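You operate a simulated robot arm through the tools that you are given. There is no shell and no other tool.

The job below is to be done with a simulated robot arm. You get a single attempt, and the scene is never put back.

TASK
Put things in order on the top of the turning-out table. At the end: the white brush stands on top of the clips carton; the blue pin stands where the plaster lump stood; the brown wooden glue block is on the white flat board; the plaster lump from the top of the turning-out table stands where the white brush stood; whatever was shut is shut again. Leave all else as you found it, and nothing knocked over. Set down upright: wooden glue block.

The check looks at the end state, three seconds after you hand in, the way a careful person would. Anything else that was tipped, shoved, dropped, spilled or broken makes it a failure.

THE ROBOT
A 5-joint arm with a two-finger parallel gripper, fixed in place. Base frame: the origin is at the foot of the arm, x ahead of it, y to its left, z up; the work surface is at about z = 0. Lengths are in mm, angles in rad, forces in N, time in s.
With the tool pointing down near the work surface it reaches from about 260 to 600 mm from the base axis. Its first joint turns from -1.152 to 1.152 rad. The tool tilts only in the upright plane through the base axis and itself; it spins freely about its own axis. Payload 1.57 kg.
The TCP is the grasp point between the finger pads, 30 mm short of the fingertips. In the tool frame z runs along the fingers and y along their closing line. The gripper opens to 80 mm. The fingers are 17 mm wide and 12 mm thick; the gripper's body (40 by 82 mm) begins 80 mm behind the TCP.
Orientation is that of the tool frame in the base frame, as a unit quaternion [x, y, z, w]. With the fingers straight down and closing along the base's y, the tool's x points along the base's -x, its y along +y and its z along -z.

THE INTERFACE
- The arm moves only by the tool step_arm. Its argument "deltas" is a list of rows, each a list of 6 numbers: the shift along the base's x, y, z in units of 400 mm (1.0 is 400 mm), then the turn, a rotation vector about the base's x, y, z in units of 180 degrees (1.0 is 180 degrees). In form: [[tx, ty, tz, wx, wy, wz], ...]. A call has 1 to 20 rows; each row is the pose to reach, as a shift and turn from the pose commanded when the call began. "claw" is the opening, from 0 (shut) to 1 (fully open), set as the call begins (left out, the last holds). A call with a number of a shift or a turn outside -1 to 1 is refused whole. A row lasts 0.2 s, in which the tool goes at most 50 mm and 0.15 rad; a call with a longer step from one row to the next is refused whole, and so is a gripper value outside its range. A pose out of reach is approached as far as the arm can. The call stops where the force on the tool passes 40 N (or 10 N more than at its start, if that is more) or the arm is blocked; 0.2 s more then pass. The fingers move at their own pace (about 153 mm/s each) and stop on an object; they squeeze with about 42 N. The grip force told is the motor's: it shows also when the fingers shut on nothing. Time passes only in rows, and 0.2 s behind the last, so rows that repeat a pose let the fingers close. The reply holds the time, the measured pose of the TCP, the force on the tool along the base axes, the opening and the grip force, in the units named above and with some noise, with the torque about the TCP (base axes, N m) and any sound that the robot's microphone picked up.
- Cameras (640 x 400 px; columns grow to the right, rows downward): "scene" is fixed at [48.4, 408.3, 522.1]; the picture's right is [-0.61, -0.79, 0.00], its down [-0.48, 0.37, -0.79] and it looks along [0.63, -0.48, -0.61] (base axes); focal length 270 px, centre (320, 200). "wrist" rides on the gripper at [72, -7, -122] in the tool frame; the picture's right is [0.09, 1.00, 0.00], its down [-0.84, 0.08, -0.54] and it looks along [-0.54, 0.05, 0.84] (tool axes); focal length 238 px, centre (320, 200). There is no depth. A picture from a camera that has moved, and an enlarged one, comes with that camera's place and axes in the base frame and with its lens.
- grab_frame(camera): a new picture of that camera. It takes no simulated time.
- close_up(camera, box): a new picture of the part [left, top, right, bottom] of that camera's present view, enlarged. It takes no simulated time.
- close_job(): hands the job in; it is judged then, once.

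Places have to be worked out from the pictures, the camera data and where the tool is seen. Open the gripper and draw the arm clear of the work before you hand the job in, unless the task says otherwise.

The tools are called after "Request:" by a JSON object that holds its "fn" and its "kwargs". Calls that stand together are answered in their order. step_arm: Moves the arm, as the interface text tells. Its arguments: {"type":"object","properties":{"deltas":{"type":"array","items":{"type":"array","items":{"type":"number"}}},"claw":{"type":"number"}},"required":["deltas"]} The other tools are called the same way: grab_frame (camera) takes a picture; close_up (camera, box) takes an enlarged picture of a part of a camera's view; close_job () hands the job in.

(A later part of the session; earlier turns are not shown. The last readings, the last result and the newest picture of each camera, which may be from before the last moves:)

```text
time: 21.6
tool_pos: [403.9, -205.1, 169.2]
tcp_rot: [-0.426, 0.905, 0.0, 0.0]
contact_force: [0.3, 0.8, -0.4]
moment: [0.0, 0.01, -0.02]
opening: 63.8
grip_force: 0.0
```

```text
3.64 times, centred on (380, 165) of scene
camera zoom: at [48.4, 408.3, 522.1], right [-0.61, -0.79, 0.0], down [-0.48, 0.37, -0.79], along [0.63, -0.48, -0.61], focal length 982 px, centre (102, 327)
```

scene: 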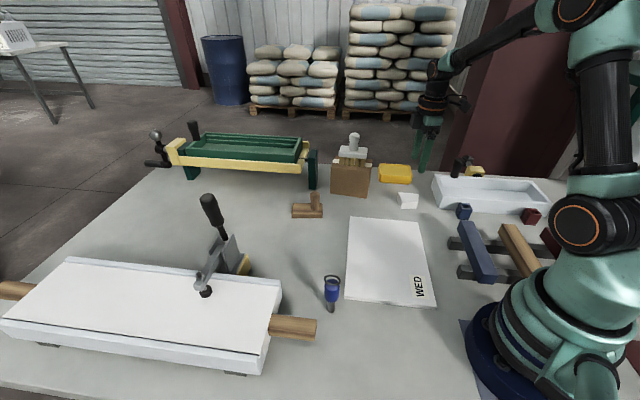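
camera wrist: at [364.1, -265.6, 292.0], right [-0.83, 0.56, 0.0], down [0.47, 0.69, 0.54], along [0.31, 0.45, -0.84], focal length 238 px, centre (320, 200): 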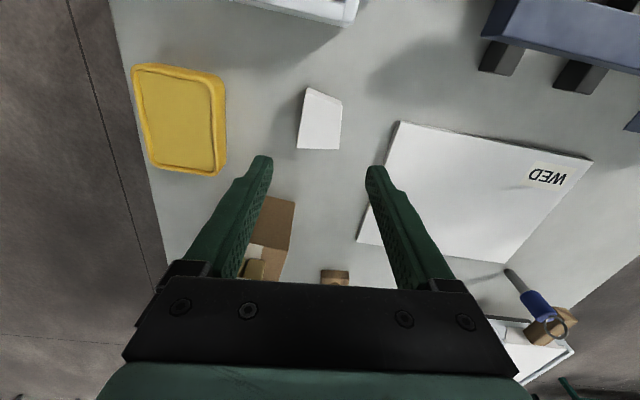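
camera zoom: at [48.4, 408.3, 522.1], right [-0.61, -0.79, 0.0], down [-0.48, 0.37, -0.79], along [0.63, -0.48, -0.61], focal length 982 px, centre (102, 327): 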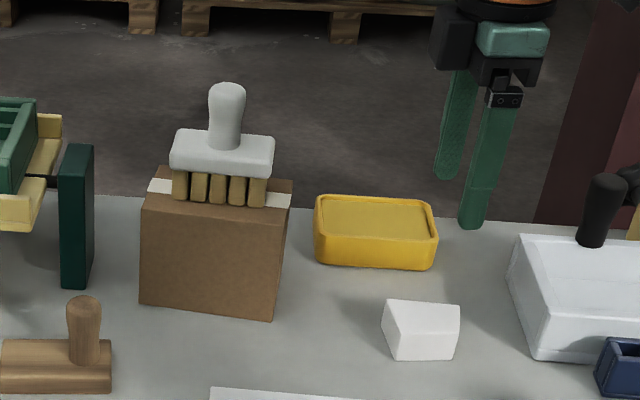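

The lump fits the fingers' line with its centre at about (403, -205) and about 43 mm across at the grip. I'll make a small alignment correction and descend to about 4 mm above the table.

Request:
{"fn": "step_arm", "kwargs": {"deltas": [[-0.00925, -0.00875, -0.05, 0, 0, -0.0128], [-0.00925, -0.00875, -0.14, 0, 0, -0.0128], [-0.00925, -0.00875, -0.22, 0, 0, -0.0128], [-0.00925, -0.00875, -0.28, 0, 0, -0.0128], [-0.00925, -0.00875, -0.32, 0, 0, -0.0128], [-0.00925, -0.00875, -0.335, 0, 0, -0.0128], [-0.00925, -0.00875, -0.335, 0, 0, -0.0128]], "claw": 0.95}}

Request:
{"fn": "grab_frame", "kwargs": {"camera": "wrist"}}

Request:
{"fn": "close_up", "kwargs": {"camera": "scene", "box": [350, 120, 470, 240]}}

```text
time: 23.2
tool_pos: [398.0, -209.5, 35.4]
tcp_rot: [-0.407, 0.914, 0.0, 0.0]
contact_force: [0.4, 0.6, 0.4]
moment: [0.01, 0.02, -0.02]
opening: 75.9
grip_force: 0.1
```

```text
taken
camera wrist: at [355.5, -266.7, 157.8], right [-0.8, 0.6, 0.0], down [0.5, 0.67, 0.54], along [0.32, 0.43, -0.84], focal length 238 px, centre (320, 200)
```

wrist: 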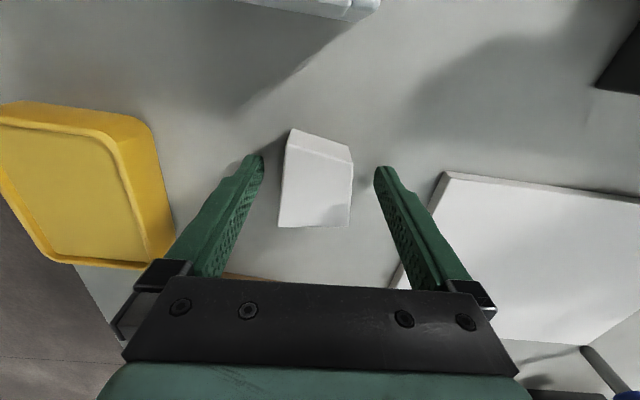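

```text
3.33 times, centred on (410, 180) of scene
camera zoom: at [48.4, 408.3, 522.1], right [-0.61, -0.79, 0.0], down [-0.48, 0.37, -0.79], along [0.63, -0.48, -0.61], focal length 900 px, centre (20, 267)
```

zoom: 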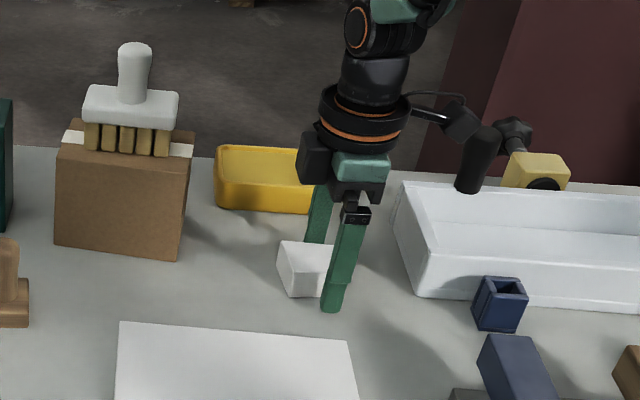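

The lump sits squarely between the finger pads, so I'll close on it.

Request:
{"fn": "step_arm", "kwargs": {"deltas": [[0, 0, 0, 0, 0, 0], [0, 0, 0, 0, 0, 0], [0, 0, 0, 0, 0, 0], [0, 0, 0, 0, 0, 0]], "claw": 0}}

Request:
{"fn": "grab_frame", "kwargs": {"camera": "wrist"}}

```text
time: 24.2
tool_pos: [398.2, -207.8, 36.4]
tcp_rot: [-0.407, 0.913, 0.0, 0.001]
contact_force: [-0.3, -0.7, -0.6]
moment: [0.01, -0.01, 0.01]
opening: 44.2
grip_force: 42.4
```

```text
taken
camera wrist: at [355.4, -266.7, 157.9], right [-0.8, 0.6, 0.0], down [0.5, 0.67, 0.54], along [0.32, 0.43, -0.84], focal length 238 px, centre (320, 200)
```

wrist: 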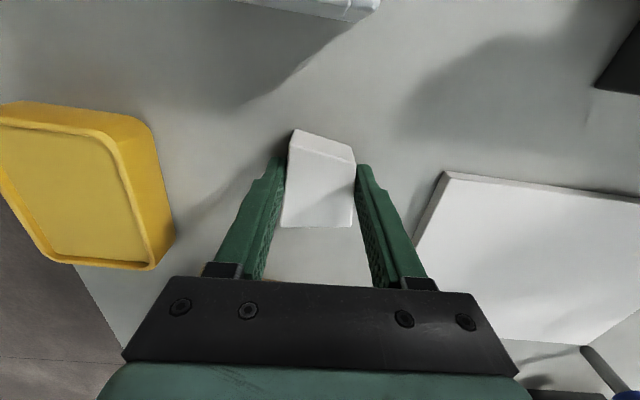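

Gripped at 44 mm with 42 N. I'll lift it and carry it halfway across, keeping it high.

Request:
{"fn": "step_arm", "kwargs": {"deltas": [[0, 0, 0.02, 0, 0, 0], [0, 0, 0.08, 0, 0, 0], [0, 0, 0.18, 0, 0, 0], [0, 0, 0.28, 0, 0, 0], [0, 0, 0.37, 0, 0, 0], [0, 0.05, 0.38, 0, 0, 0], [0, 0.14, 0.38, 0, 0, 0], [0, 0.24, 0.38, 0, 0, 0], [0.01, 0.34, 0.38, 0, 0, 0], [0.02, 0.43, 0.38, 0, 0, 0], [0.03, 0.5, 0.38, 0, 0, 0], [0.03, 0.5, 0.38, 0, 0, 0]], "claw": 0}}

Request:
{"fn": "grab_frame", "kwargs": {"camera": "scene"}}

Request:
{"fn": "grab_frame", "kwargs": {"camera": "wrist"}}

```text
time: 26.8
tool_pos: [412.3, -7.1, 186.7]
tcp_rot: [-0.407, 0.913, -0.001, -0.001]
contact_force: [0.6, 0.7, -1.3]
moment: [0.0, 0.03, 0.01]
opening: 44.2
grip_force: 41.8
```

```text
taken
```

scene: 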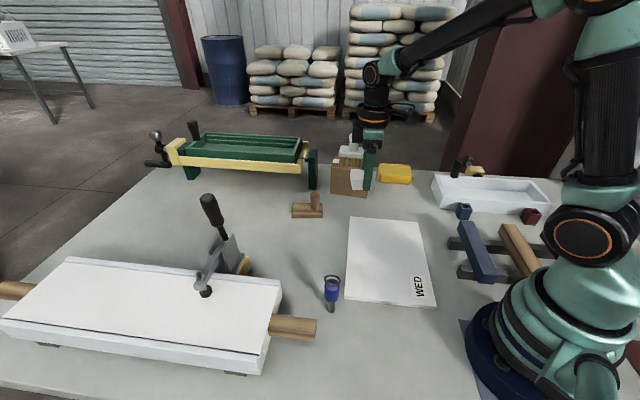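

```text
taken
camera wrist: at [368.6, -66.1, 309.4], right [-0.8, 0.6, 0.0], down [0.5, 0.67, 0.54], along [0.32, 0.43, -0.84], focal length 238 px, centre (320, 200)
```

wrist: 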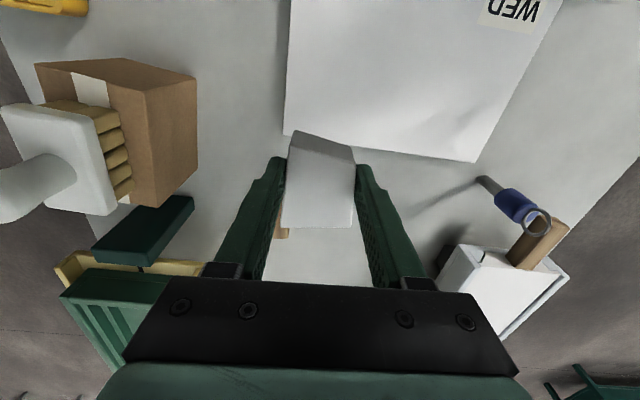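

The lump is held level. I'll carry it on to above the brush's former spot.

Request:
{"fn": "step_arm", "kwargs": {"deltas": [[0.02, 0.06, 0, 0, 0, 0], [0.045, 0.15, 0, 0, 0, 0], [0.075, 0.25, 0, 0, 0, 0], [0.105, 0.35, 0, 0, 0, 0], [0.13, 0.44, 0, 0, 0, 0], [0.145, 0.505, 0, 0, 0, 0], [0.15075, 0.52475, 0, 0, 0, 0], [0.15075, 0.52475, -0.1, 0, 0, 0], [0.15075, 0.52475, -0.2, 0, 0, 0], [0.15075, 0.52475, -0.25, 0, 0, 0], [0.15075, 0.52475, -0.25, 0, 0, 0]], "claw": 0}}

Request:
{"fn": "grab_frame", "kwargs": {"camera": "scene"}}

Request:
{"fn": "close_up", "kwargs": {"camera": "scene", "box": [200, 140, 340, 280]}}

Request:
{"fn": "grab_frame", "kwargs": {"camera": "wrist"}}

```text
time: 29.2
tool_pos: [471.1, 201.8, 87.2]
tcp_rot: [-0.406, 0.914, 0.0, 0.0]
contact_force: [-0.3, -0.2, 0.1]
moment: [0.01, 0.0, -0.01]
opening: 43.9
grip_force: 41.6
```

```text
taken
```

scene: 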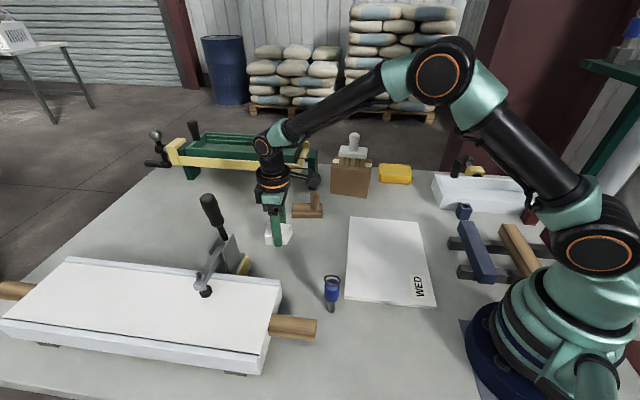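

```text
2.86 times, centred on (270, 210) of scene
camera zoom: at [48.4, 408.3, 522.1], right [-0.61, -0.79, 0.0], down [-0.48, 0.37, -0.79], along [0.63, -0.48, -0.61], focal length 772 px, centre (463, 171)
```

zoom: 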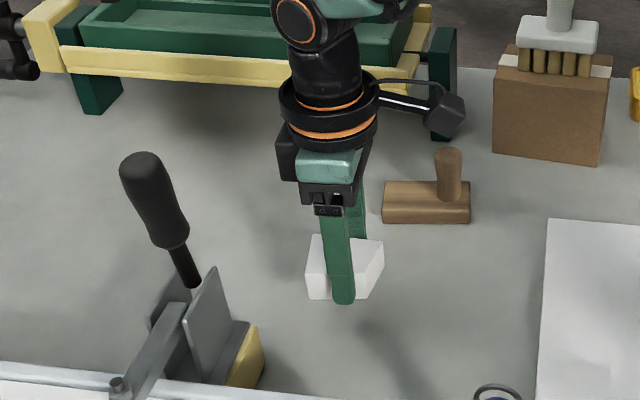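

```text
taken
camera wrist: at [427.8, 143.1, 209.0], right [-0.8, 0.6, 0.0], down [0.5, 0.67, 0.54], along [0.32, 0.43, -0.84], focal length 238 px, centre (320, 200)
```

wrist: 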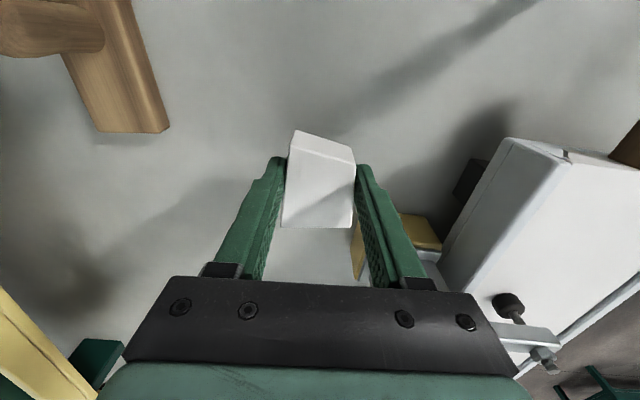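

The lump is over the spot with its bottom about 52 mm up. I'll lower it to just above the table.

Request:
{"fn": "step_arm", "kwargs": {"deltas": [[0, 0, -0.05, 0, 0, 0], [0, 0, -0.09, 0, 0, 0], [0, 0, -0.115, 0, 0, 0], [0, 0, -0.125, 0, 0, 0], [0, 0, -0.125, 0, 0, 0]], "claw": 0}}

Request:
{"fn": "step_arm", "kwargs": {"deltas": [[0, 0, -0.002, 0, 0, 0], [0, 0, -0.0035, 0, 0, 0], [0, 0, -0.0035, 0, 0, 0]], "claw": 0}}

```text
time: 30.4
tool_pos: [471.8, 201.3, 35.9]
tcp_rot: [-0.407, 0.913, 0.001, 0.0]
contact_force: [0.0, 0.2, 0.1]
moment: [-0.01, -0.03, 0.06]
opening: 43.9
grip_force: 41.8
```

```text
time: 31.2
tool_pos: [471.9, 201.8, 35.3]
tcp_rot: [-0.407, 0.913, 0.0, 0.0]
contact_force: [0.3, 0.1, -0.5]
moment: [0.03, 0.01, 0.03]
opening: 43.6
grip_force: 42.4
```

There's no contact yet at z≈35, so I'll lower another 0.8 mm toward the grasp height.

Request:
{"fn": "step_arm", "kwargs": {"deltas": [[0, 0, -0.001, 0, 0, 0], [0, 0, -0.002, 0, 0, 0], [0, 0, -0.002, 0, 0, 0]], "claw": 0}}

Request:
{"fn": "close_up", "kwargs": {"camera": "scene", "box": [240, 190, 320, 270]}}

```text
time: 32.0
tool_pos: [474.4, 201.4, 37.0]
tcp_rot: [-0.407, 0.913, 0.001, 0.001]
contact_force: [-1.6, 0.6, 1.8]
moment: [0.01, 0.11, -0.02]
opening: 43.9
grip_force: 42.6
```

```text
5.00 times, centred on (280, 230) of scene
camera zoom: at [48.4, 408.3, 522.1], right [-0.61, -0.79, 0.0], down [-0.48, 0.37, -0.79], along [0.63, -0.48, -0.61], focal length 1350 px, centre (520, 50)
```

zoom: 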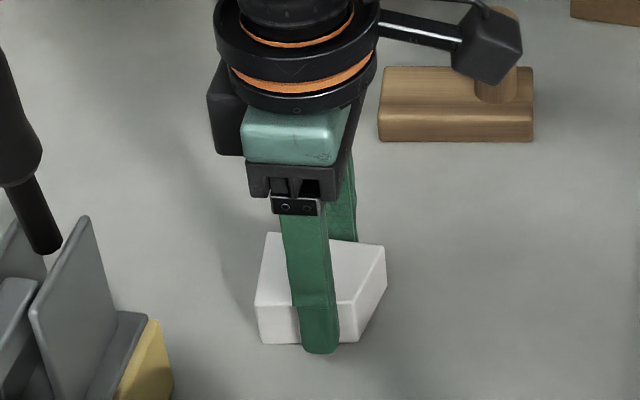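

Light contact is made, and both fingers have room to open, so I'll release the lump.

Request:
{"fn": "step_arm", "kwargs": {"deltas": [[0, 0, 0, 0, 0, 0], [0, 0, 0, 0, 0, 0], [0, 0, 0, 0, 0, 0]], "claw": 0.9}}

Request:
{"fn": "step_arm", "kwargs": {"deltas": [[0, 0, 0.05, 0, 0, 0], [0, 0, 0.15, 0, 0, 0], [0, 0, 0.27, 0, 0, 0], [0, 0, 0.38, 0, 0, 0], [0, 0, 0.48, 0, 0, 0], [0, 0, 0.48, 0, 0, 0]], "claw": 0.9}}

Request:
{"fn": "grab_frame", "kwargs": {"camera": "scene"}}

Request:
{"fn": "close_up", "kwargs": {"camera": "scene", "box": [230, 190, 320, 270]}}

Request:
{"fn": "grab_frame", "kwargs": {"camera": "wrist"}}

```text
time: 32.8
tool_pos: [472.8, 200.0, 35.1]
tcp_rot: [-0.407, 0.914, 0.0, 0.0]
contact_force: [-0.1, 1.4, -0.7]
moment: [0.01, 0.01, -0.06]
opening: 72.1
grip_force: 0.0
```

```text
time: 34.2
tool_pos: [470.7, 202.3, 226.1]
tcp_rot: [-0.407, 0.914, 0.0, 0.001]
contact_force: [0.6, -1.0, 0.2]
moment: [0.04, 0.01, -0.01]
opening: 71.9
grip_force: 0.0
```

```text
taken
```

scene: 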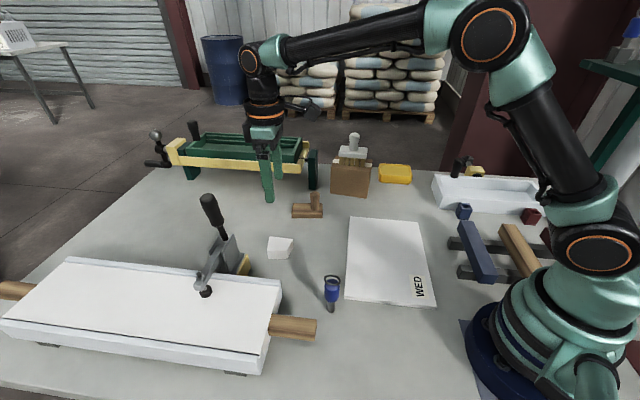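

```text
5.00 times, centred on (275, 230) of scene
camera zoom: at [48.4, 408.3, 522.1], right [-0.61, -0.79, 0.0], down [-0.48, 0.37, -0.79], along [0.63, -0.48, -0.61], focal length 1350 px, centre (545, 50)
```

zoom: 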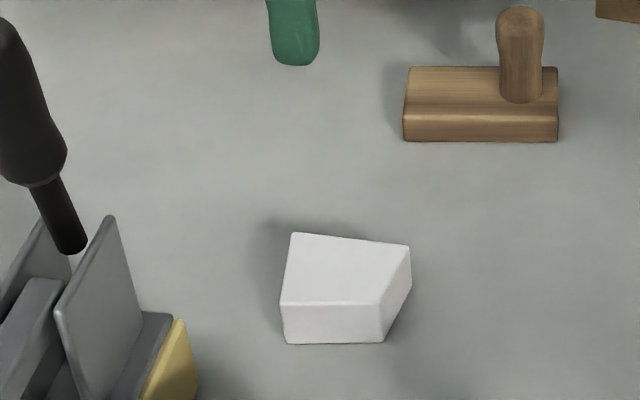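

```text
taken
camera wrist: at [428.1, 143.5, 347.5], right [-0.8, 0.6, 0.0], down [0.5, 0.67, 0.54], along [0.32, 0.43, -0.84], focal length 238 px, centre (320, 200)
```

wrist: 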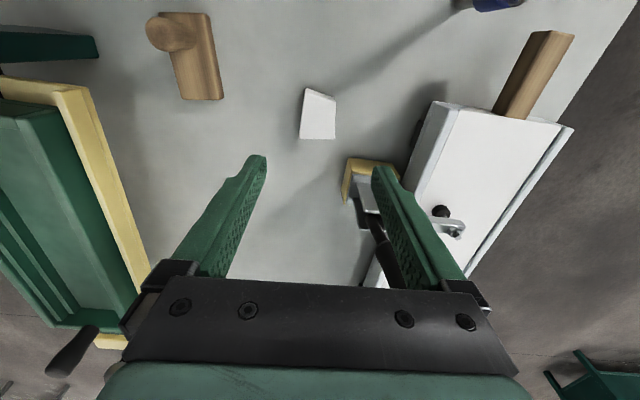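

The lump stands upright and flat. I'll zoom from the wrist to verify its centre against the brush's old centre (475, 205).

Request:
{"fn": "close_up", "kwargs": {"camera": "wrist", "box": [280, 75, 360, 155]}}

```text
5.00 times, centred on (320, 115) of wrist
camera zoom: at [428.1, 143.5, 347.5], right [-0.8, 0.6, 0.0], down [0.5, 0.67, 0.54], along [0.32, 0.43, -0.84], focal length 1192 px, centre (320, 625)
```

zoom: 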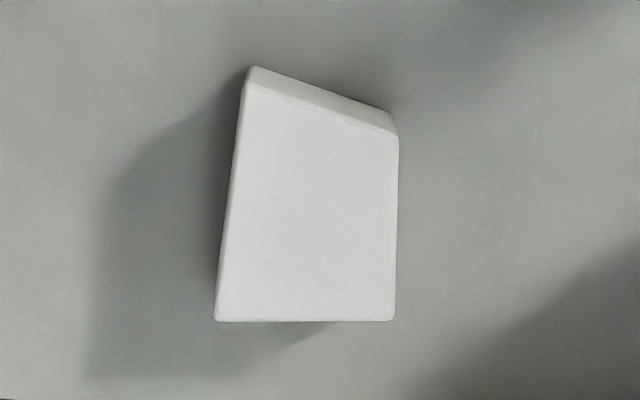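

The lump's centre reads about (477, 206), within 2–3 mm of the brush's old centre. Next is the pin; keeping this yaw puts the finger line perpendicular to the ring's plane, so I'll hover above it.

Request:
{"fn": "step_arm", "kwargs": {"deltas": [[-0.06, 0.0, 0.0, 0, 0, 0], [-0.17, 0.003, 0.0, 0, 0, 0], [-0.28, 0.006, 0.0, 0, 0, 0], [-0.39, 0.01, -0.01, 0, 0, 0], [-0.47, 0.01025, -0.04, 0, 0, 0], [-0.4905, 0.01025, -0.065, 0, 0, 0], [-0.4905, 0.01025, -0.065, 0, 0, 0]], "claw": 0.75}}

Request:
{"fn": "grab_frame", "kwargs": {"camera": "wrist"}}

Request:
{"fn": "close_up", "kwargs": {"camera": "wrist", "box": [260, 80, 380, 200]}}

Request:
{"fn": "close_up", "kwargs": {"camera": "scene", "box": [270, 200, 400, 330]}}

```text
time: 35.8
tool_pos: [276.0, 204.9, 200.4]
tcp_rot: [-0.407, 0.913, -0.001, 0.0]
contact_force: [0.6, -0.1, 0.5]
moment: [-0.03, 0.02, 0.01]
opening: 60.1
grip_force: 0.0
```

```text
taken
camera wrist: at [231.8, 147.4, 322.3], right [-0.8, 0.6, 0.0], down [0.5, 0.67, 0.54], along [0.32, 0.44, -0.84], focal length 238 px, centre (320, 200)
```

wrist: 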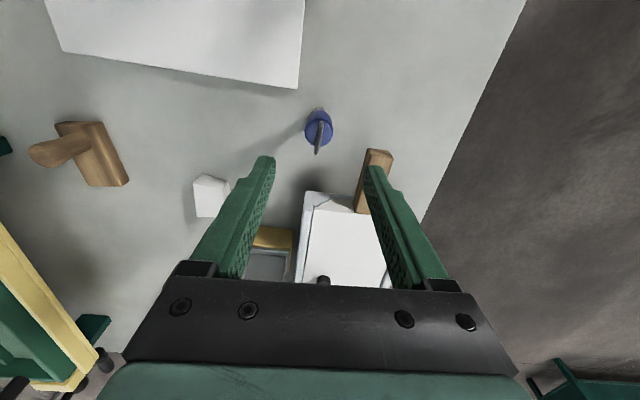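

```text
3.33 times, centred on (320, 140) of wrist
camera zoom: at [231.8, 147.4, 322.3], right [-0.8, 0.6, 0.0], down [0.5, 0.67, 0.54], along [0.32, 0.44, -0.84], focal length 794 px, centre (320, 400)
```

zoom: 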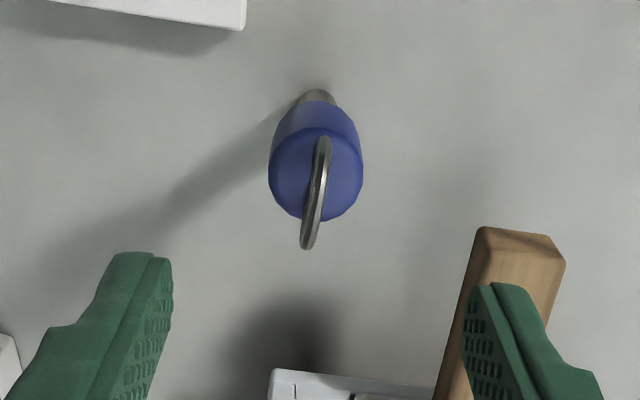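

```text
3.08 times, centred on (335, 265) of scene
camera zoom: at [48.4, 408.3, 522.1], right [-0.61, -0.79, 0.0], down [-0.48, 0.37, -0.79], along [0.63, -0.48, -0.61], focal length 831 px, centre (274, 0)
```

zoom: 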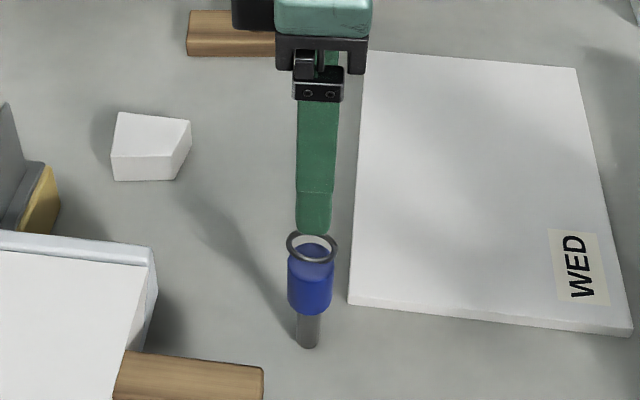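

The pin sits about 1–2 mm to one side of the finger centre line, and the ring is edge-on to the closing direction as I wanted. I'll correct by about 1 mm and descend partway to check.

Request:
{"fn": "step_arm", "kwargs": {"deltas": [[0.00225, -0.002, -0.04, 0, 0, 0], [0.00225, -0.002, -0.1, 0, 0, 0], [0.00225, -0.002, -0.16, 0, 0, 0], [0.00225, -0.002, -0.2, 0, 0, 0], [0.00225, -0.002, -0.22, 0, 0, 0], [0.00225, -0.002, -0.22, 0, 0, 0]], "claw": 0.75}}

Request:
{"fn": "close_up", "kwargs": {"camera": "wrist", "box": [240, 80, 400, 240]}}

Request:
{"fn": "close_up", "kwargs": {"camera": "scene", "box": [270, 200, 400, 330]}}

```text
time: 37.2
tool_pos: [276.1, 204.3, 112.3]
tcp_rot: [-0.406, 0.914, -0.001, 0.0]
contact_force: [0.4, 0.2, 0.2]
moment: [0.01, 0.04, -0.02]
opening: 60.2
grip_force: 0.0
```

```text
2.50 times, centred on (320, 160) of wrist
camera zoom: at [233.5, 146.1, 234.7], right [-0.8, 0.6, 0.0], down [0.5, 0.67, 0.54], along [0.32, 0.43, -0.84], focal length 596 px, centre (320, 300)
```

zoom: 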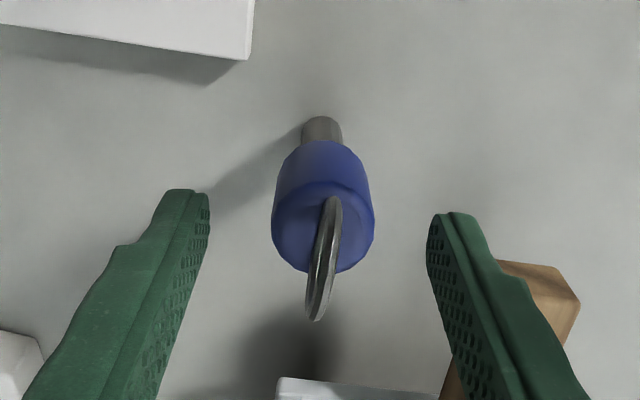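

```text
3.08 times, centred on (335, 265) of scene
camera zoom: at [48.4, 408.3, 522.1], right [-0.61, -0.79, 0.0], down [-0.48, 0.37, -0.79], along [0.63, -0.48, -0.61], focal length 831 px, centre (274, 0)
```

zoom: 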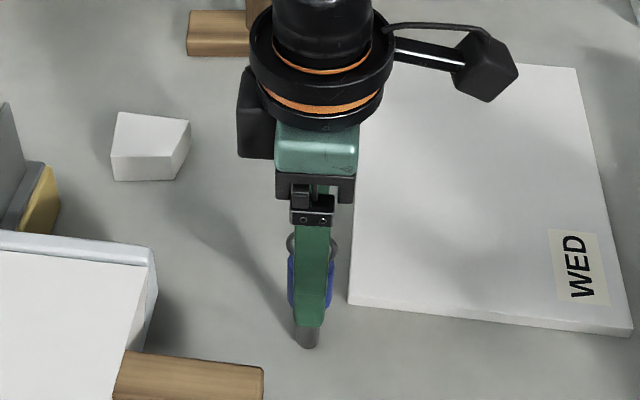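

The pin is within about 1 mm of the finger centre. I'll nudge by 1 mm and descend to the collar at TCP z≈68.

Request:
{"fn": "step_arm", "kwargs": {"deltas": [[-0.0015, 0.0014, -0.03, 0, 0, 0], [-0.0015, 0.0014, -0.07, 0, 0, 0], [-0.0015, 0.0014, -0.1, 0, 0, 0], [-0.0015, 0.0014, -0.11, 0, 0, 0], [-0.0015, 0.0014, -0.11, 0, 0, 0]], "claw": 0.75}}

Request:
{"fn": "close_up", "kwargs": {"camera": "wrist", "box": [240, 100, 400, 260]}}

Request:
{"fn": "close_up", "kwargs": {"camera": "scene", "box": [270, 200, 400, 330]}}

```text
time: 38.4
tool_pos: [274.2, 205.6, 68.7]
tcp_rot: [-0.407, 0.914, 0.0, 0.001]
contact_force: [-0.4, 0.2, 0.3]
moment: [0.01, 0.0, -0.01]
opening: 59.8
grip_force: 0.2
```

```text
2.50 times, centred on (320, 180) of wrist
camera zoom: at [232.5, 147.5, 191.1], right [-0.8, 0.6, 0.0], down [0.5, 0.67, 0.54], along [0.32, 0.44, -0.84], focal length 596 px, centre (320, 250)
```

zoom: 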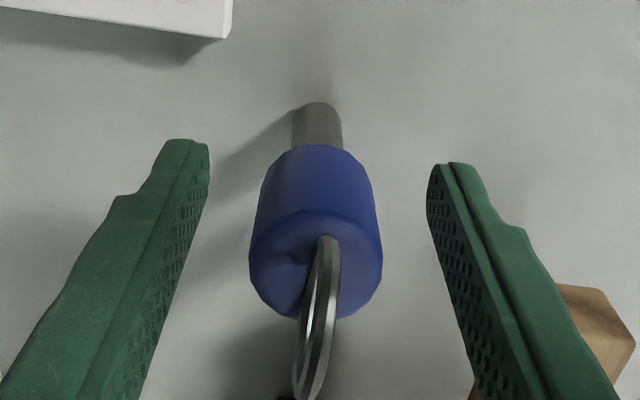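

```text
3.08 times, centred on (335, 265) of scene
camera zoom: at [48.4, 408.3, 522.1], right [-0.61, -0.79, 0.0], down [-0.48, 0.37, -0.79], along [0.63, -0.48, -0.61], focal length 831 px, centre (274, 0)
```

zoom: 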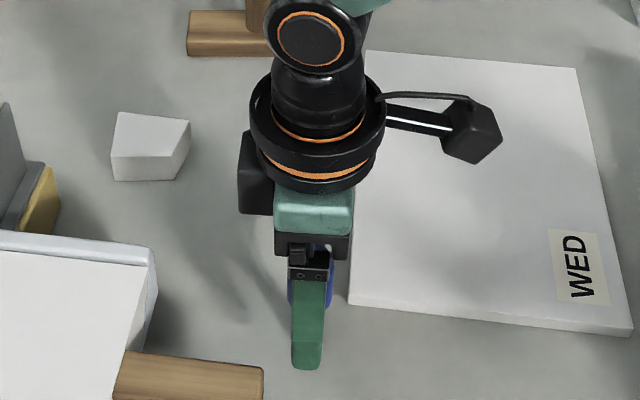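

The pin is centred to under 1 mm, so I'll close on the collar.

Request:
{"fn": "step_arm", "kwargs": {"deltas": [[0, 0, 0, 0, 0, 0], [0, 0, 0, 0, 0, 0], [0, 0, 0, 0, 0, 0], [0, 0, 0, 0, 0, 0]], "claw": 0}}

Request:
{"fn": "close_up", "kwargs": {"camera": "wrist", "box": [240, 100, 400, 260]}}

```text
time: 39.4
tool_pos: [275.6, 206.0, 68.8]
tcp_rot: [-0.406, 0.914, 0.0, -0.001]
contact_force: [-0.7, 0.2, -0.8]
moment: [0.0, 0.05, -0.01]
opening: 27.6
grip_force: 37.9
```

```text
2.50 times, centred on (320, 180) of wrist
camera zoom: at [232.5, 147.5, 191.2], right [-0.8, 0.6, 0.0], down [0.5, 0.67, 0.54], along [0.32, 0.43, -0.84], focal length 596 px, centre (320, 250)
```

zoom: 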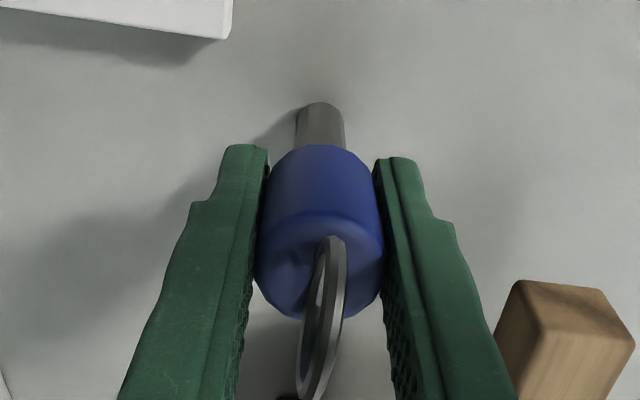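

Gripped at 27.6 mm with the pin upright. I'll lift it straight up and carry it halfway toward the lump's old place.

Request:
{"fn": "step_arm", "kwargs": {"deltas": [[0, 0, 0.015, 0, 0, 0], [0, 0, 0.06, 0, 0, 0], [0, 0, 0.14, 0, 0, 0], [0, 0, 0.23, 0, 0, 0], [0, 0, 0.3, 0, 0, 0], [0.02, -0.04, 0.31, 0, 0, 0], [0.05, -0.12, 0.31, 0, 0, 0], [0.09, -0.21, 0.31, 0, 0, 0], [0.13, -0.3, 0.31, 0, 0, 0], [0.17, -0.39, 0.31, 0, 0, 0], [0.2, -0.47, 0.31, 0, 0, 0], [0.21, -0.51, 0.31, 0, 0, 0], [0.21, -0.51, 0.31, 0, 0, 0]], "claw": 0}}

Request:
{"fn": "grab_frame", "kwargs": {"camera": "scene"}}

Request:
{"fn": "grab_frame", "kwargs": {"camera": "wrist"}}

```text
time: 42.2
tool_pos: [360.1, 2.3, 190.7]
tcp_rot: [-0.407, 0.914, 0.0, 0.0]
contact_force: [1.1, -0.6, -0.8]
moment: [0.0, 0.02, 0.0]
opening: 27.7
grip_force: 38.1
```

```text
taken
```

scene: 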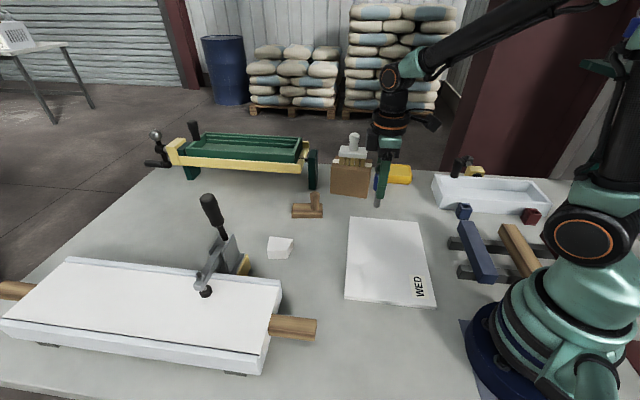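

```text
taken
camera wrist: at [317.6, -56.5, 314.2], right [-0.8, 0.6, 0.0], down [0.5, 0.67, 0.54], along [0.32, 0.43, -0.84], focal length 238 px, centre (320, 200)
```

wrist: 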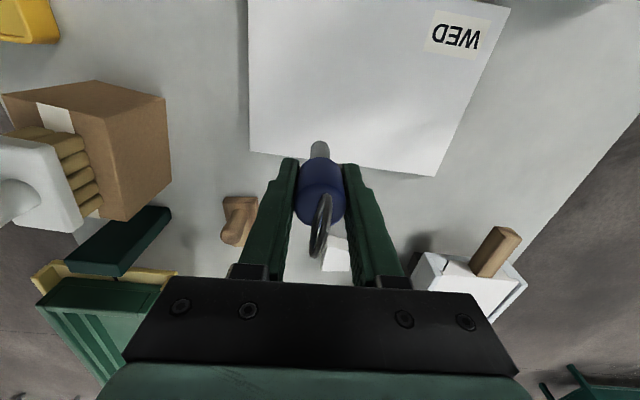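

The pin is held upright. I'll carry it on over the lump's old spot and lower partway.

Request:
{"fn": "step_arm", "kwargs": {"deltas": [[0.01, -0.04, 0, 0, 0, 0], [0.03, -0.12, 0, 0, 0, 0], [0.05, -0.21, 0, 0, 0, 0], [0.07, -0.3, 0, 0, 0, 0], [0.085, -0.39, 0, 0, 0, 0], [0.1, -0.47, 0, 0, 0, 0], [0.1055, -0.5165, 0, 0, 0, 0], [0.1055, -0.5165, -0.07, 0, 0, 0], [0.1055, -0.5165, -0.15, 0, 0, 0], [0.1055, -0.5165, -0.22, 0, 0, 0], [0.1055, -0.5165, -0.25, 0, 0, 0], [0.1055, -0.5165, -0.25, 0, 0, 0]], "claw": 0}}

Request:
{"fn": "close_up", "kwargs": {"camera": "scene", "box": [350, 110, 470, 230]}}

Request:
{"fn": "grab_frame", "kwargs": {"camera": "wrist"}}

```text
time: 44.8
tool_pos: [402.2, -205.6, 92.7]
tcp_rot: [-0.407, 0.913, 0.0, 0.0]
contact_force: [0.7, 0.9, -1.1]
moment: [0.0, 0.01, 0.03]
opening: 27.5
grip_force: 37.5
```

```text
3.33 times, centred on (410, 170) of scene
camera zoom: at [48.4, 408.3, 522.1], right [-0.61, -0.79, 0.0], down [-0.48, 0.37, -0.79], along [0.63, -0.48, -0.61], focal length 900 px, centre (20, 300)
```

zoom: 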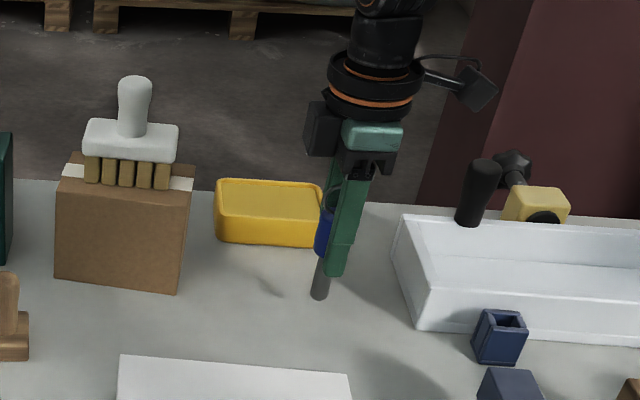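

```text
taken
camera wrist: at [359.2, -263.8, 214.8], right [-0.8, 0.6, 0.0], down [0.5, 0.67, 0.54], along [0.32, 0.43, -0.84], focal length 238 px, centre (320, 200)
```

wrist: 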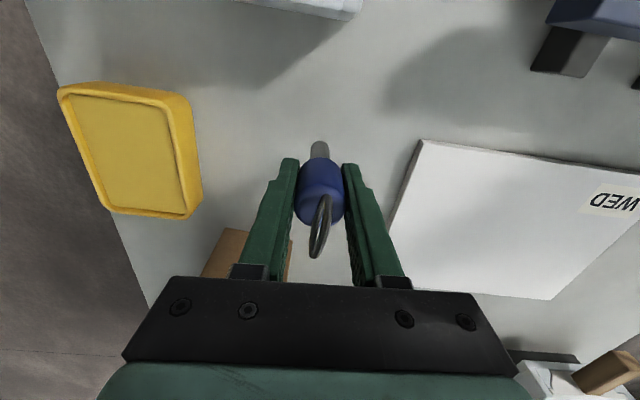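

The pin's tip is about 24 mm above the table at the right spot. I'll lower it to about 2 mm and then feel for contact.

Request:
{"fn": "step_arm", "kwargs": {"deltas": [[0, 0, -0.025, 0, 0, 0], [0, 0, -0.045, 0, 0, 0], [0, 0, -0.055, 0, 0, 0], [0, 0, -0.055, 0, 0, 0]], "claw": 0}}

Request:
{"fn": "step_arm", "kwargs": {"deltas": [[0, 0, -0.0015, 0, 0, 0], [0, 0, -0.0025, 0, 0, 0], [0, 0, -0.0025, 0, 0, 0]], "claw": 0}}

```text
time: 45.8
tool_pos: [401.5, -205.5, 71.0]
tcp_rot: [-0.407, 0.913, 0.0, 0.001]
contact_force: [-0.2, 0.5, -0.7]
moment: [0.01, -0.01, -0.04]
opening: 27.6
grip_force: 38.5
```

```text
time: 46.6
tool_pos: [401.7, -205.2, 71.2]
tcp_rot: [-0.407, 0.913, 0.0, 0.0]
contact_force: [-1.5, 0.3, 3.7]
moment: [0.03, 0.1, 0.02]
opening: 27.4
grip_force: 37.7
```

Contact is felt at about 4 N. I'll check that the pin is vertical before releasing.

Request:
{"fn": "close_up", "kwargs": {"camera": "scene", "box": [370, 150, 440, 220]}}

Request:
{"fn": "close_up", "kwargs": {"camera": "wrist", "box": [260, 110, 380, 270]}}

```text
5.71 times, centred on (405, 185) of scene
camera zoom: at [48.4, 408.3, 522.1], right [-0.61, -0.79, 0.0], down [-0.48, 0.37, -0.79], along [0.63, -0.48, -0.61], focal length 1543 px, centre (-166, 286)
```

zoom: 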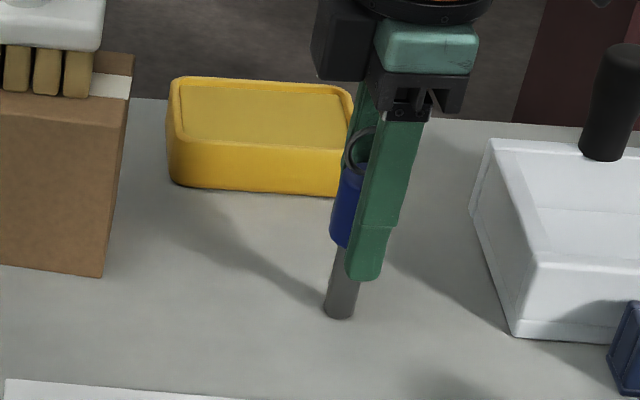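

```text
2.50 times, centred on (320, 190) of wrist
camera zoom: at [359.3, -264.1, 192.8], right [-0.8, 0.6, 0.0], down [0.5, 0.67, 0.54], along [0.32, 0.43, -0.84], focal length 596 px, centre (320, 225)
```

zoom: 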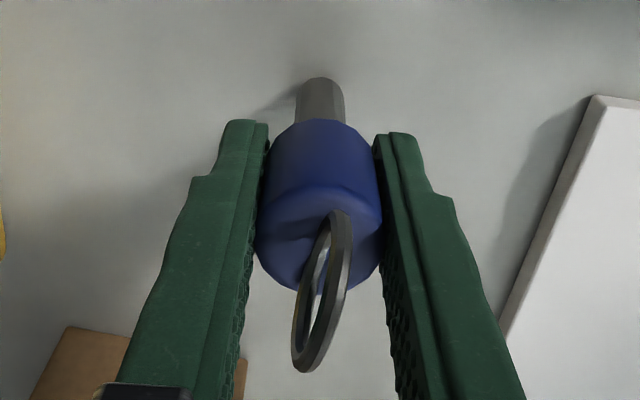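

The pin is vertical and parallel to the fingers, so I'll release it by opening to 60 mm.

Request:
{"fn": "step_arm", "kwargs": {"deltas": [[0, 0, 0.0005, 0, 0, 0], [0, 0, 0.0005, 0, 0, 0], [0, 0, 0.0005, 0, 0, 0], [0, 0, 0.0005, 0, 0, 0]], "claw": 0.75}}

Request:
{"fn": "close_up", "kwargs": {"camera": "scene", "box": [370, 150, 440, 220]}}

Request:
{"fn": "close_up", "kwargs": {"camera": "wrist", "box": [240, 100, 400, 260]}}

```text
time: 47.6
tool_pos: [402.9, -205.8, 69.8]
tcp_rot: [-0.407, 0.914, 0.0, 0.0]
contact_force: [-0.2, -0.2, 0.2]
moment: [-0.02, 0.02, 0.01]
opening: 60.2
grip_force: 0.1
```

```text
5.71 times, centred on (405, 185) of scene
camera zoom: at [48.4, 408.3, 522.1], right [-0.61, -0.79, 0.0], down [-0.48, 0.37, -0.79], along [0.63, -0.48, -0.61], focal length 1543 px, centre (-166, 286)
```

zoom: 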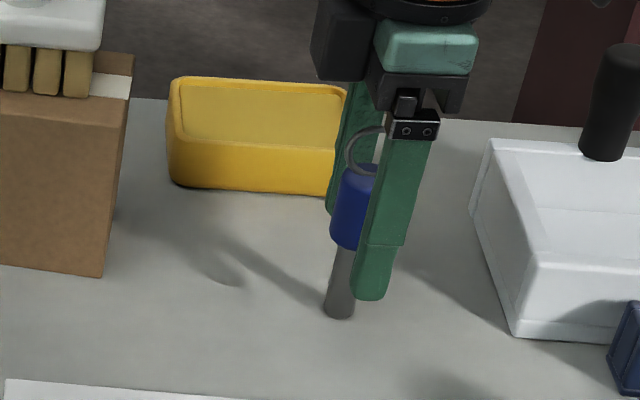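

```text
2.50 times, centred on (320, 180) of wrist
camera zoom: at [359.5, -264.2, 192.6], right [-0.8, 0.6, 0.0], down [0.5, 0.67, 0.54], along [0.32, 0.43, -0.84], focal length 596 px, centre (320, 250)
```

zoom: 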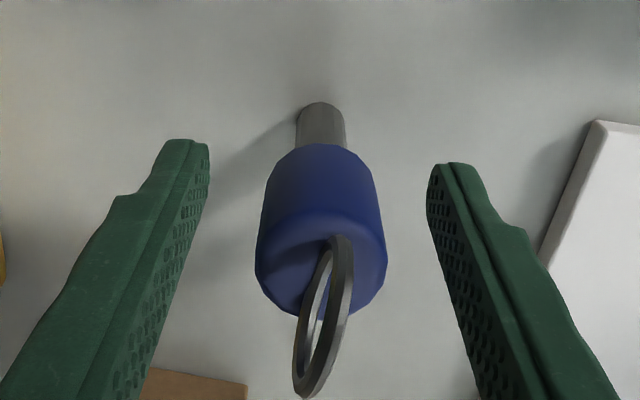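

The pin stands steadily by itself. I'll rise vertically and swing, clear of the carton and brush, to hover above the glue block's handle.

Request:
{"fn": "step_arm", "kwargs": {"deltas": [[0, 0, 0.03, 0, 0, 0], [0, 0, 0.12, 0, 0, 0], [0, 0, 0.23, 0, 0, 0], [0, 0, 0.34, 0, 0, 0], [0, 0.08, 0.38, 0, 0, 0], [0, 0.19, 0.38, 0, 0, 0], [0, 0.3, 0.38, 0, 0, 0], [0.02, 0.41, 0.38, 0, 0, 0], [0.08, 0.5, 0.38, 0, 0, 0], [0.17, 0.56, 0.38, 0, 0, 0], [0.26, 0.6, 0.38, 0, 0, 0], [0.33, 0.62, 0.37, 0, 0, 0], [0.35125, 0.62725, 0.3, 0, 0, 0], [0.35125, 0.62725, 0.22, 0, 0, 0], [0.35125, 0.62725, 0.2, 0, 0, 0], [0.35125, 0.62725, 0.2, 0, 0, 0]], "claw": 0.75}}

Request:
{"fn": "grab_frame", "kwargs": {"camera": "scene"}}

Request:
{"fn": "grab_frame", "kwargs": {"camera": "wrist"}}

Request:
{"fn": "close_up", "kwargs": {"camera": "wrist", "box": [250, 70, 390, 210]}}

```text
time: 51.0
tool_pos: [543.0, 45.0, 151.3]
tcp_rot: [-0.407, 0.914, 0.0, 0.0]
contact_force: [1.4, 0.4, 0.5]
moment: [-0.03, -0.03, 0.02]
opening: 60.1
grip_force: 0.2
```

```text
taken
```

scene: 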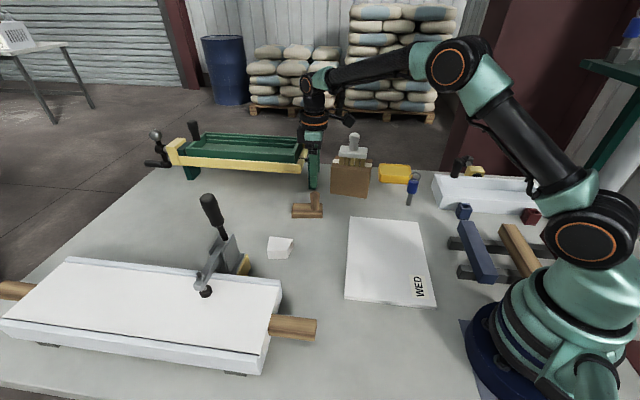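

```text
taken
camera wrist: at [500.0, -13.0, 273.5], right [-0.8, 0.6, 0.0], down [0.5, 0.67, 0.54], along [0.32, 0.43, -0.84], focal length 238 px, centre (320, 200)
```

wrist: 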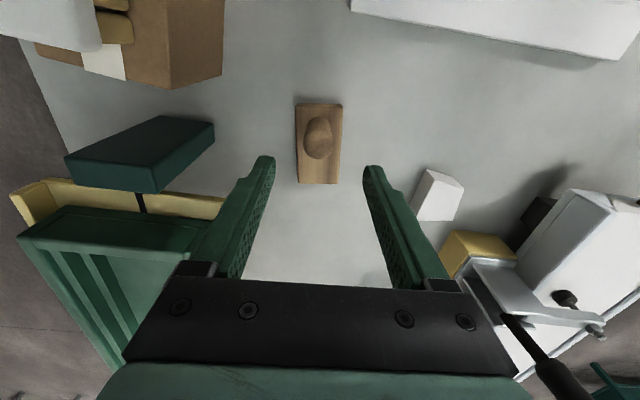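

```text
2.86 times, centred on (320, 140) of wrist
camera zoom: at [500.0, -13.0, 273.5], right [-0.8, 0.6, 0.0], down [0.5, 0.67, 0.54], along [0.32, 0.43, -0.84], focal length 681 px, centre (320, 371)
```

zoom: 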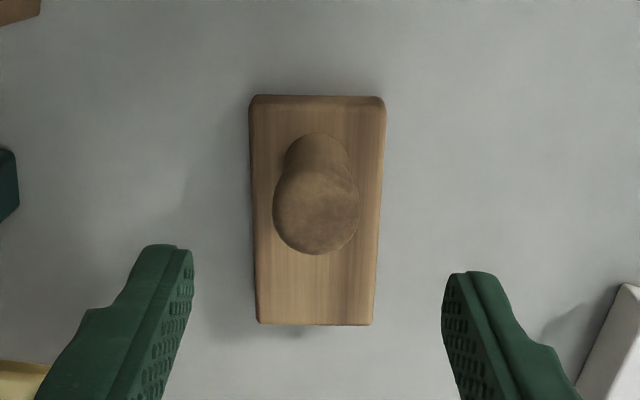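

The handle is centred between the fingers and the block is aligned with the tool. I'll descend so the fingertips stop just above the block's base.

Request:
{"fn": "step_arm", "kwargs": {"deltas": [[0, 0, -0.06, 0, 0, 0], [0, 0, -0.13, 0, 0, 0], [0, 0, -0.185, 0, 0, 0], [0, 0, -0.22, 0, 0, 0], [0, 0, -0.23, 0, 0, 0], [0, 0, -0.23, 0, 0, 0]], "claw": 0.75}}

Request:
{"fn": "close_up", "kwargs": {"camera": "wrist", "box": [240, 100, 400, 260]}}

Request:
{"fn": "close_up", "kwargs": {"camera": "scene", "box": [260, 130, 360, 230]}}

```text
time: 52.4
tool_pos: [542.7, 44.7, 58.9]
tcp_rot: [-0.406, 0.914, 0.0, -0.001]
contact_force: [-0.4, -0.5, -0.6]
moment: [-0.04, 0.0, 0.0]
opening: 59.9
grip_force: 0.0
```

```text
2.50 times, centred on (320, 180) of wrist
camera zoom: at [500.1, -13.0, 180.5], right [-0.8, 0.6, 0.0], down [0.5, 0.67, 0.54], along [0.32, 0.43, -0.84], focal length 596 px, centre (320, 250)
```

zoom: 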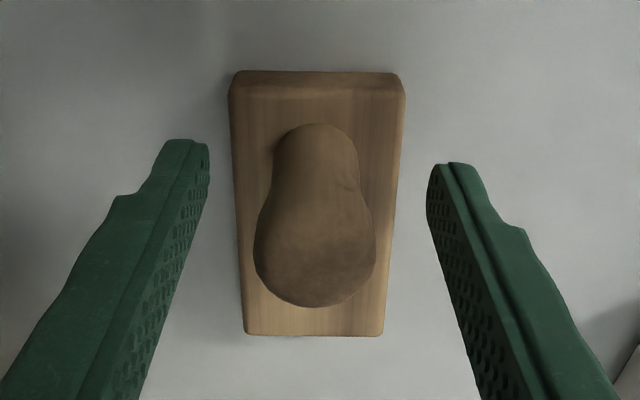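

```text
4.00 times, centred on (310, 180) of scene
camera zoom: at [48.4, 408.3, 522.1], right [-0.61, -0.79, 0.0], down [-0.48, 0.37, -0.79], along [0.63, -0.48, -0.61], focal length 1080 px, centre (360, 280)
```

zoom: 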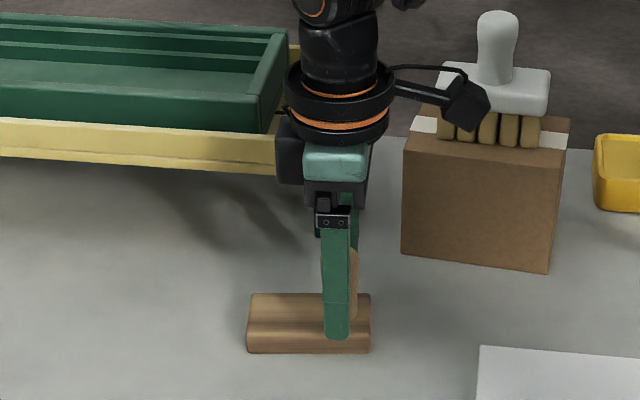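

The handle is centred with the tips just above the base, so I'll close on it.

Request:
{"fn": "step_arm", "kwargs": {"deltas": [[0, 0, 0, 0, 0, 0], [0, 0, 0, 0, 0, 0], [0, 0, 0, 0, 0, 0], [0, 0, 0, 0, 0, 0]], "claw": 0}}

Request:
{"fn": "close_up", "kwargs": {"camera": "wrist", "box": [240, 100, 400, 260]}}

```text
time: 53.4
tool_pos: [543.0, 45.1, 59.2]
tcp_rot: [-0.407, 0.914, 0.0, 0.0]
contact_force: [-0.3, 0.6, 1.1]
moment: [0.04, 0.13, 0.0]
opening: 24.1
grip_force: 35.9
```

```text
2.50 times, centred on (320, 180) of wrist
camera zoom: at [500.1, -13.0, 180.7], right [-0.8, 0.6, 0.0], down [0.5, 0.67, 0.54], along [0.32, 0.43, -0.84], focal length 596 px, centre (320, 250)
```

zoom: 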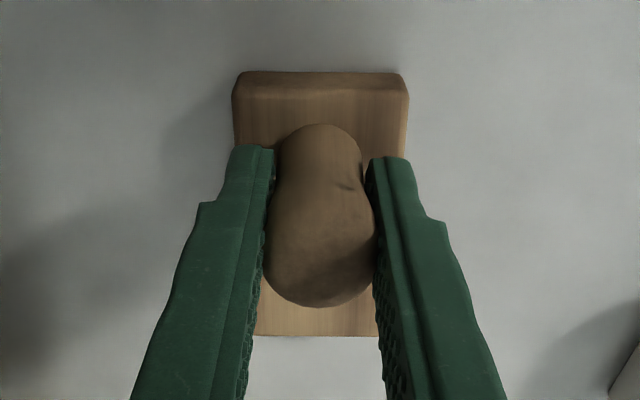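

Gripped at 24 mm with 36 N. I'll lift gently and check that the offset block doesn't swing or tilt.

Request:
{"fn": "step_arm", "kwargs": {"deltas": [[0, 0, 0.01, 0, 0, 0], [0, 0, 0.04, 0, 0, 0], [0, 0, 0.1, 0, 0, 0], [0, 0, 0.17, 0, 0, 0], [0, 0, 0.23, 0, 0, 0], [0, 0, 0.25, 0, 0, 0], [0, 0, 0.25, 0, 0, 0]], "claw": 0}}

Request:
{"fn": "grab_frame", "kwargs": {"camera": "wrist"}}

Request:
{"fn": "close_up", "kwargs": {"camera": "scene", "box": [250, 90, 370, 210]}}

```text
time: 55.0
tool_pos: [540.7, 46.5, 159.3]
tcp_rot: [-0.407, 0.913, 0.0, -0.001]
contact_force: [0.2, -1.2, -0.5]
moment: [-0.01, 0.01, 0.0]
opening: 24.2
grip_force: 36.4
```

```text
taken
camera wrist: at [498.7, -13.1, 280.9], right [-0.8, 0.6, 0.0], down [0.5, 0.67, 0.54], along [0.32, 0.43, -0.84], focal length 238 px, centre (320, 200)
```

wrist: 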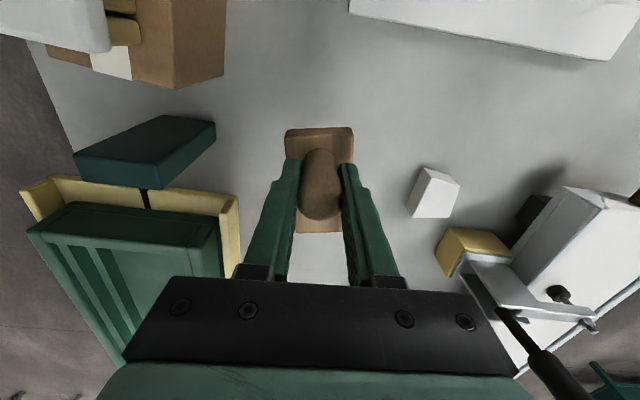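

```text
3.33 times, centred on (310, 150) of scene
camera zoom: at [48.4, 408.3, 522.1], right [-0.61, -0.79, 0.0], down [-0.48, 0.37, -0.79], along [0.63, -0.48, -0.61], focal length 900 px, centre (353, 367)
```

zoom: 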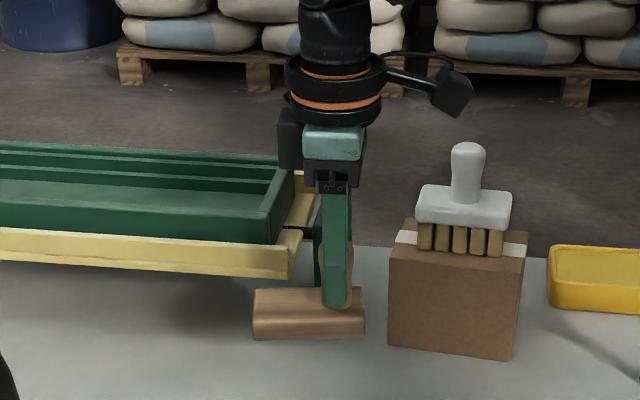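

The block hangs level. I'll carry it inward to above the white board, aiming for the block's centre near (330, 5), well clear of the WED label.

Request:
{"fn": "step_arm", "kwargs": {"deltas": [[-0.03, -0.008, 0.01, 0, 0, 0], [-0.1, -0.025, 0.02, 0, 0, 0], [-0.2, -0.05, 0.02, 0, 0, 0], [-0.3, -0.075, 0.02, 0, 0, 0], [-0.4, -0.1, 0.02, 0, 0, 0], [-0.5, -0.125, 0.02, 0, 0, 0], [-0.55, -0.1375, 0.01, 0, 0, 0], [-0.57, -0.1425, 0.0, 0, 0, 0], [-0.57, -0.1425, -0.1, 0, 0, 0], [-0.57, -0.1425, -0.15, 0, 0, 0], [-0.57, -0.1425, -0.15, 0, 0, 0]], "claw": 0}}

Request:
{"fn": "grab_frame", "kwargs": {"camera": "scene"}}

Request:
{"fn": "close_up", "kwargs": {"camera": "scene", "box": [320, 170, 460, 310]}}

Request:
{"fn": "grab_frame", "kwargs": {"camera": "wrist"}}

```text
time: 57.4
tool_pos: [314.8, -10.4, 97.4]
tcp_rot: [-0.407, 0.913, 0.001, 0.0]
contact_force: [0.8, -0.2, -0.8]
moment: [0.0, 0.01, 0.02]
opening: 24.3
grip_force: 35.7
```

```text
taken
```

scene: 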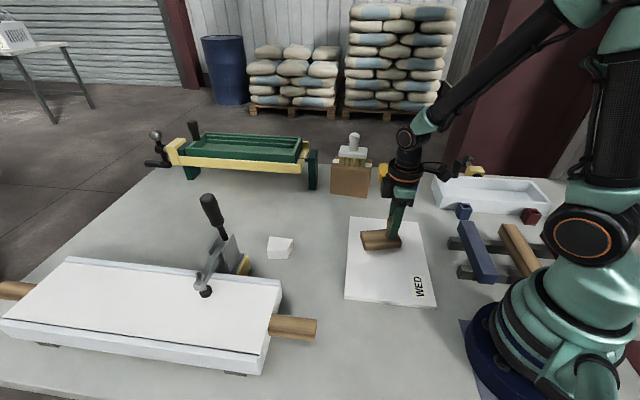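

```text
2.86 times, centred on (390, 240) of scene
camera zoom: at [48.4, 408.3, 522.1], right [-0.61, -0.79, 0.0], down [-0.48, 0.37, -0.79], along [0.63, -0.48, -0.61], focal length 772 px, centre (120, 86)
```

zoom: 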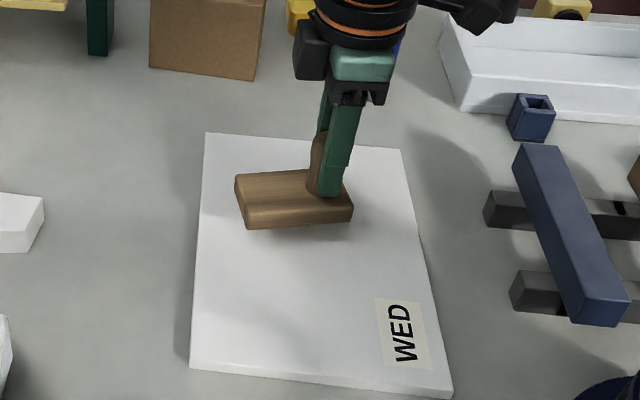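

```text
taken
camera wrist: at [271.3, -69.1, 219.7], right [-0.8, 0.6, 0.0], down [0.5, 0.67, 0.54], along [0.32, 0.43, -0.84], focal length 238 px, centre (320, 200)
```

wrist: 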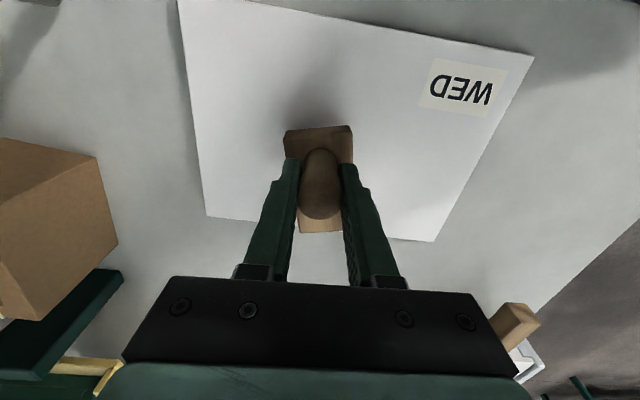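

The block is well inside the board's outline. I'll lower it to just above the board surface, expecting contact near TCP z≈66.

Request:
{"fn": "step_arm", "kwargs": {"deltas": [[0, 0, -0.03, 0, 0, 0], [0, 0, -0.055, 0, 0, 0], [0, 0, -0.068, 0, 0, 0], [0, 0, -0.068, 0, 0, 0]], "claw": 0}}

Request:
{"fn": "step_arm", "kwargs": {"deltas": [[0, 0, -0.0025, 0, 0, 0], [0, 0, -0.005, 0, 0, 0], [0, 0, -0.005, 0, 0, 0]], "claw": 0}}

```text
time: 58.4
tool_pos: [314.0, -12.1, 72.0]
tcp_rot: [-0.406, 0.914, 0.0, 0.002]
contact_force: [-8.3, 1.8, 29.8]
moment: [0.19, 0.19, -0.18]
opening: 24.6
grip_force: 36.6
```

```text
time: 59.2
tool_pos: [314.2, -11.1, 70.3]
tcp_rot: [-0.407, 0.913, 0.0, 0.001]
contact_force: [-4.8, 2.2, 27.5]
moment: [0.18, 0.18, -0.1]
opening: 24.5
grip_force: 36.3
```

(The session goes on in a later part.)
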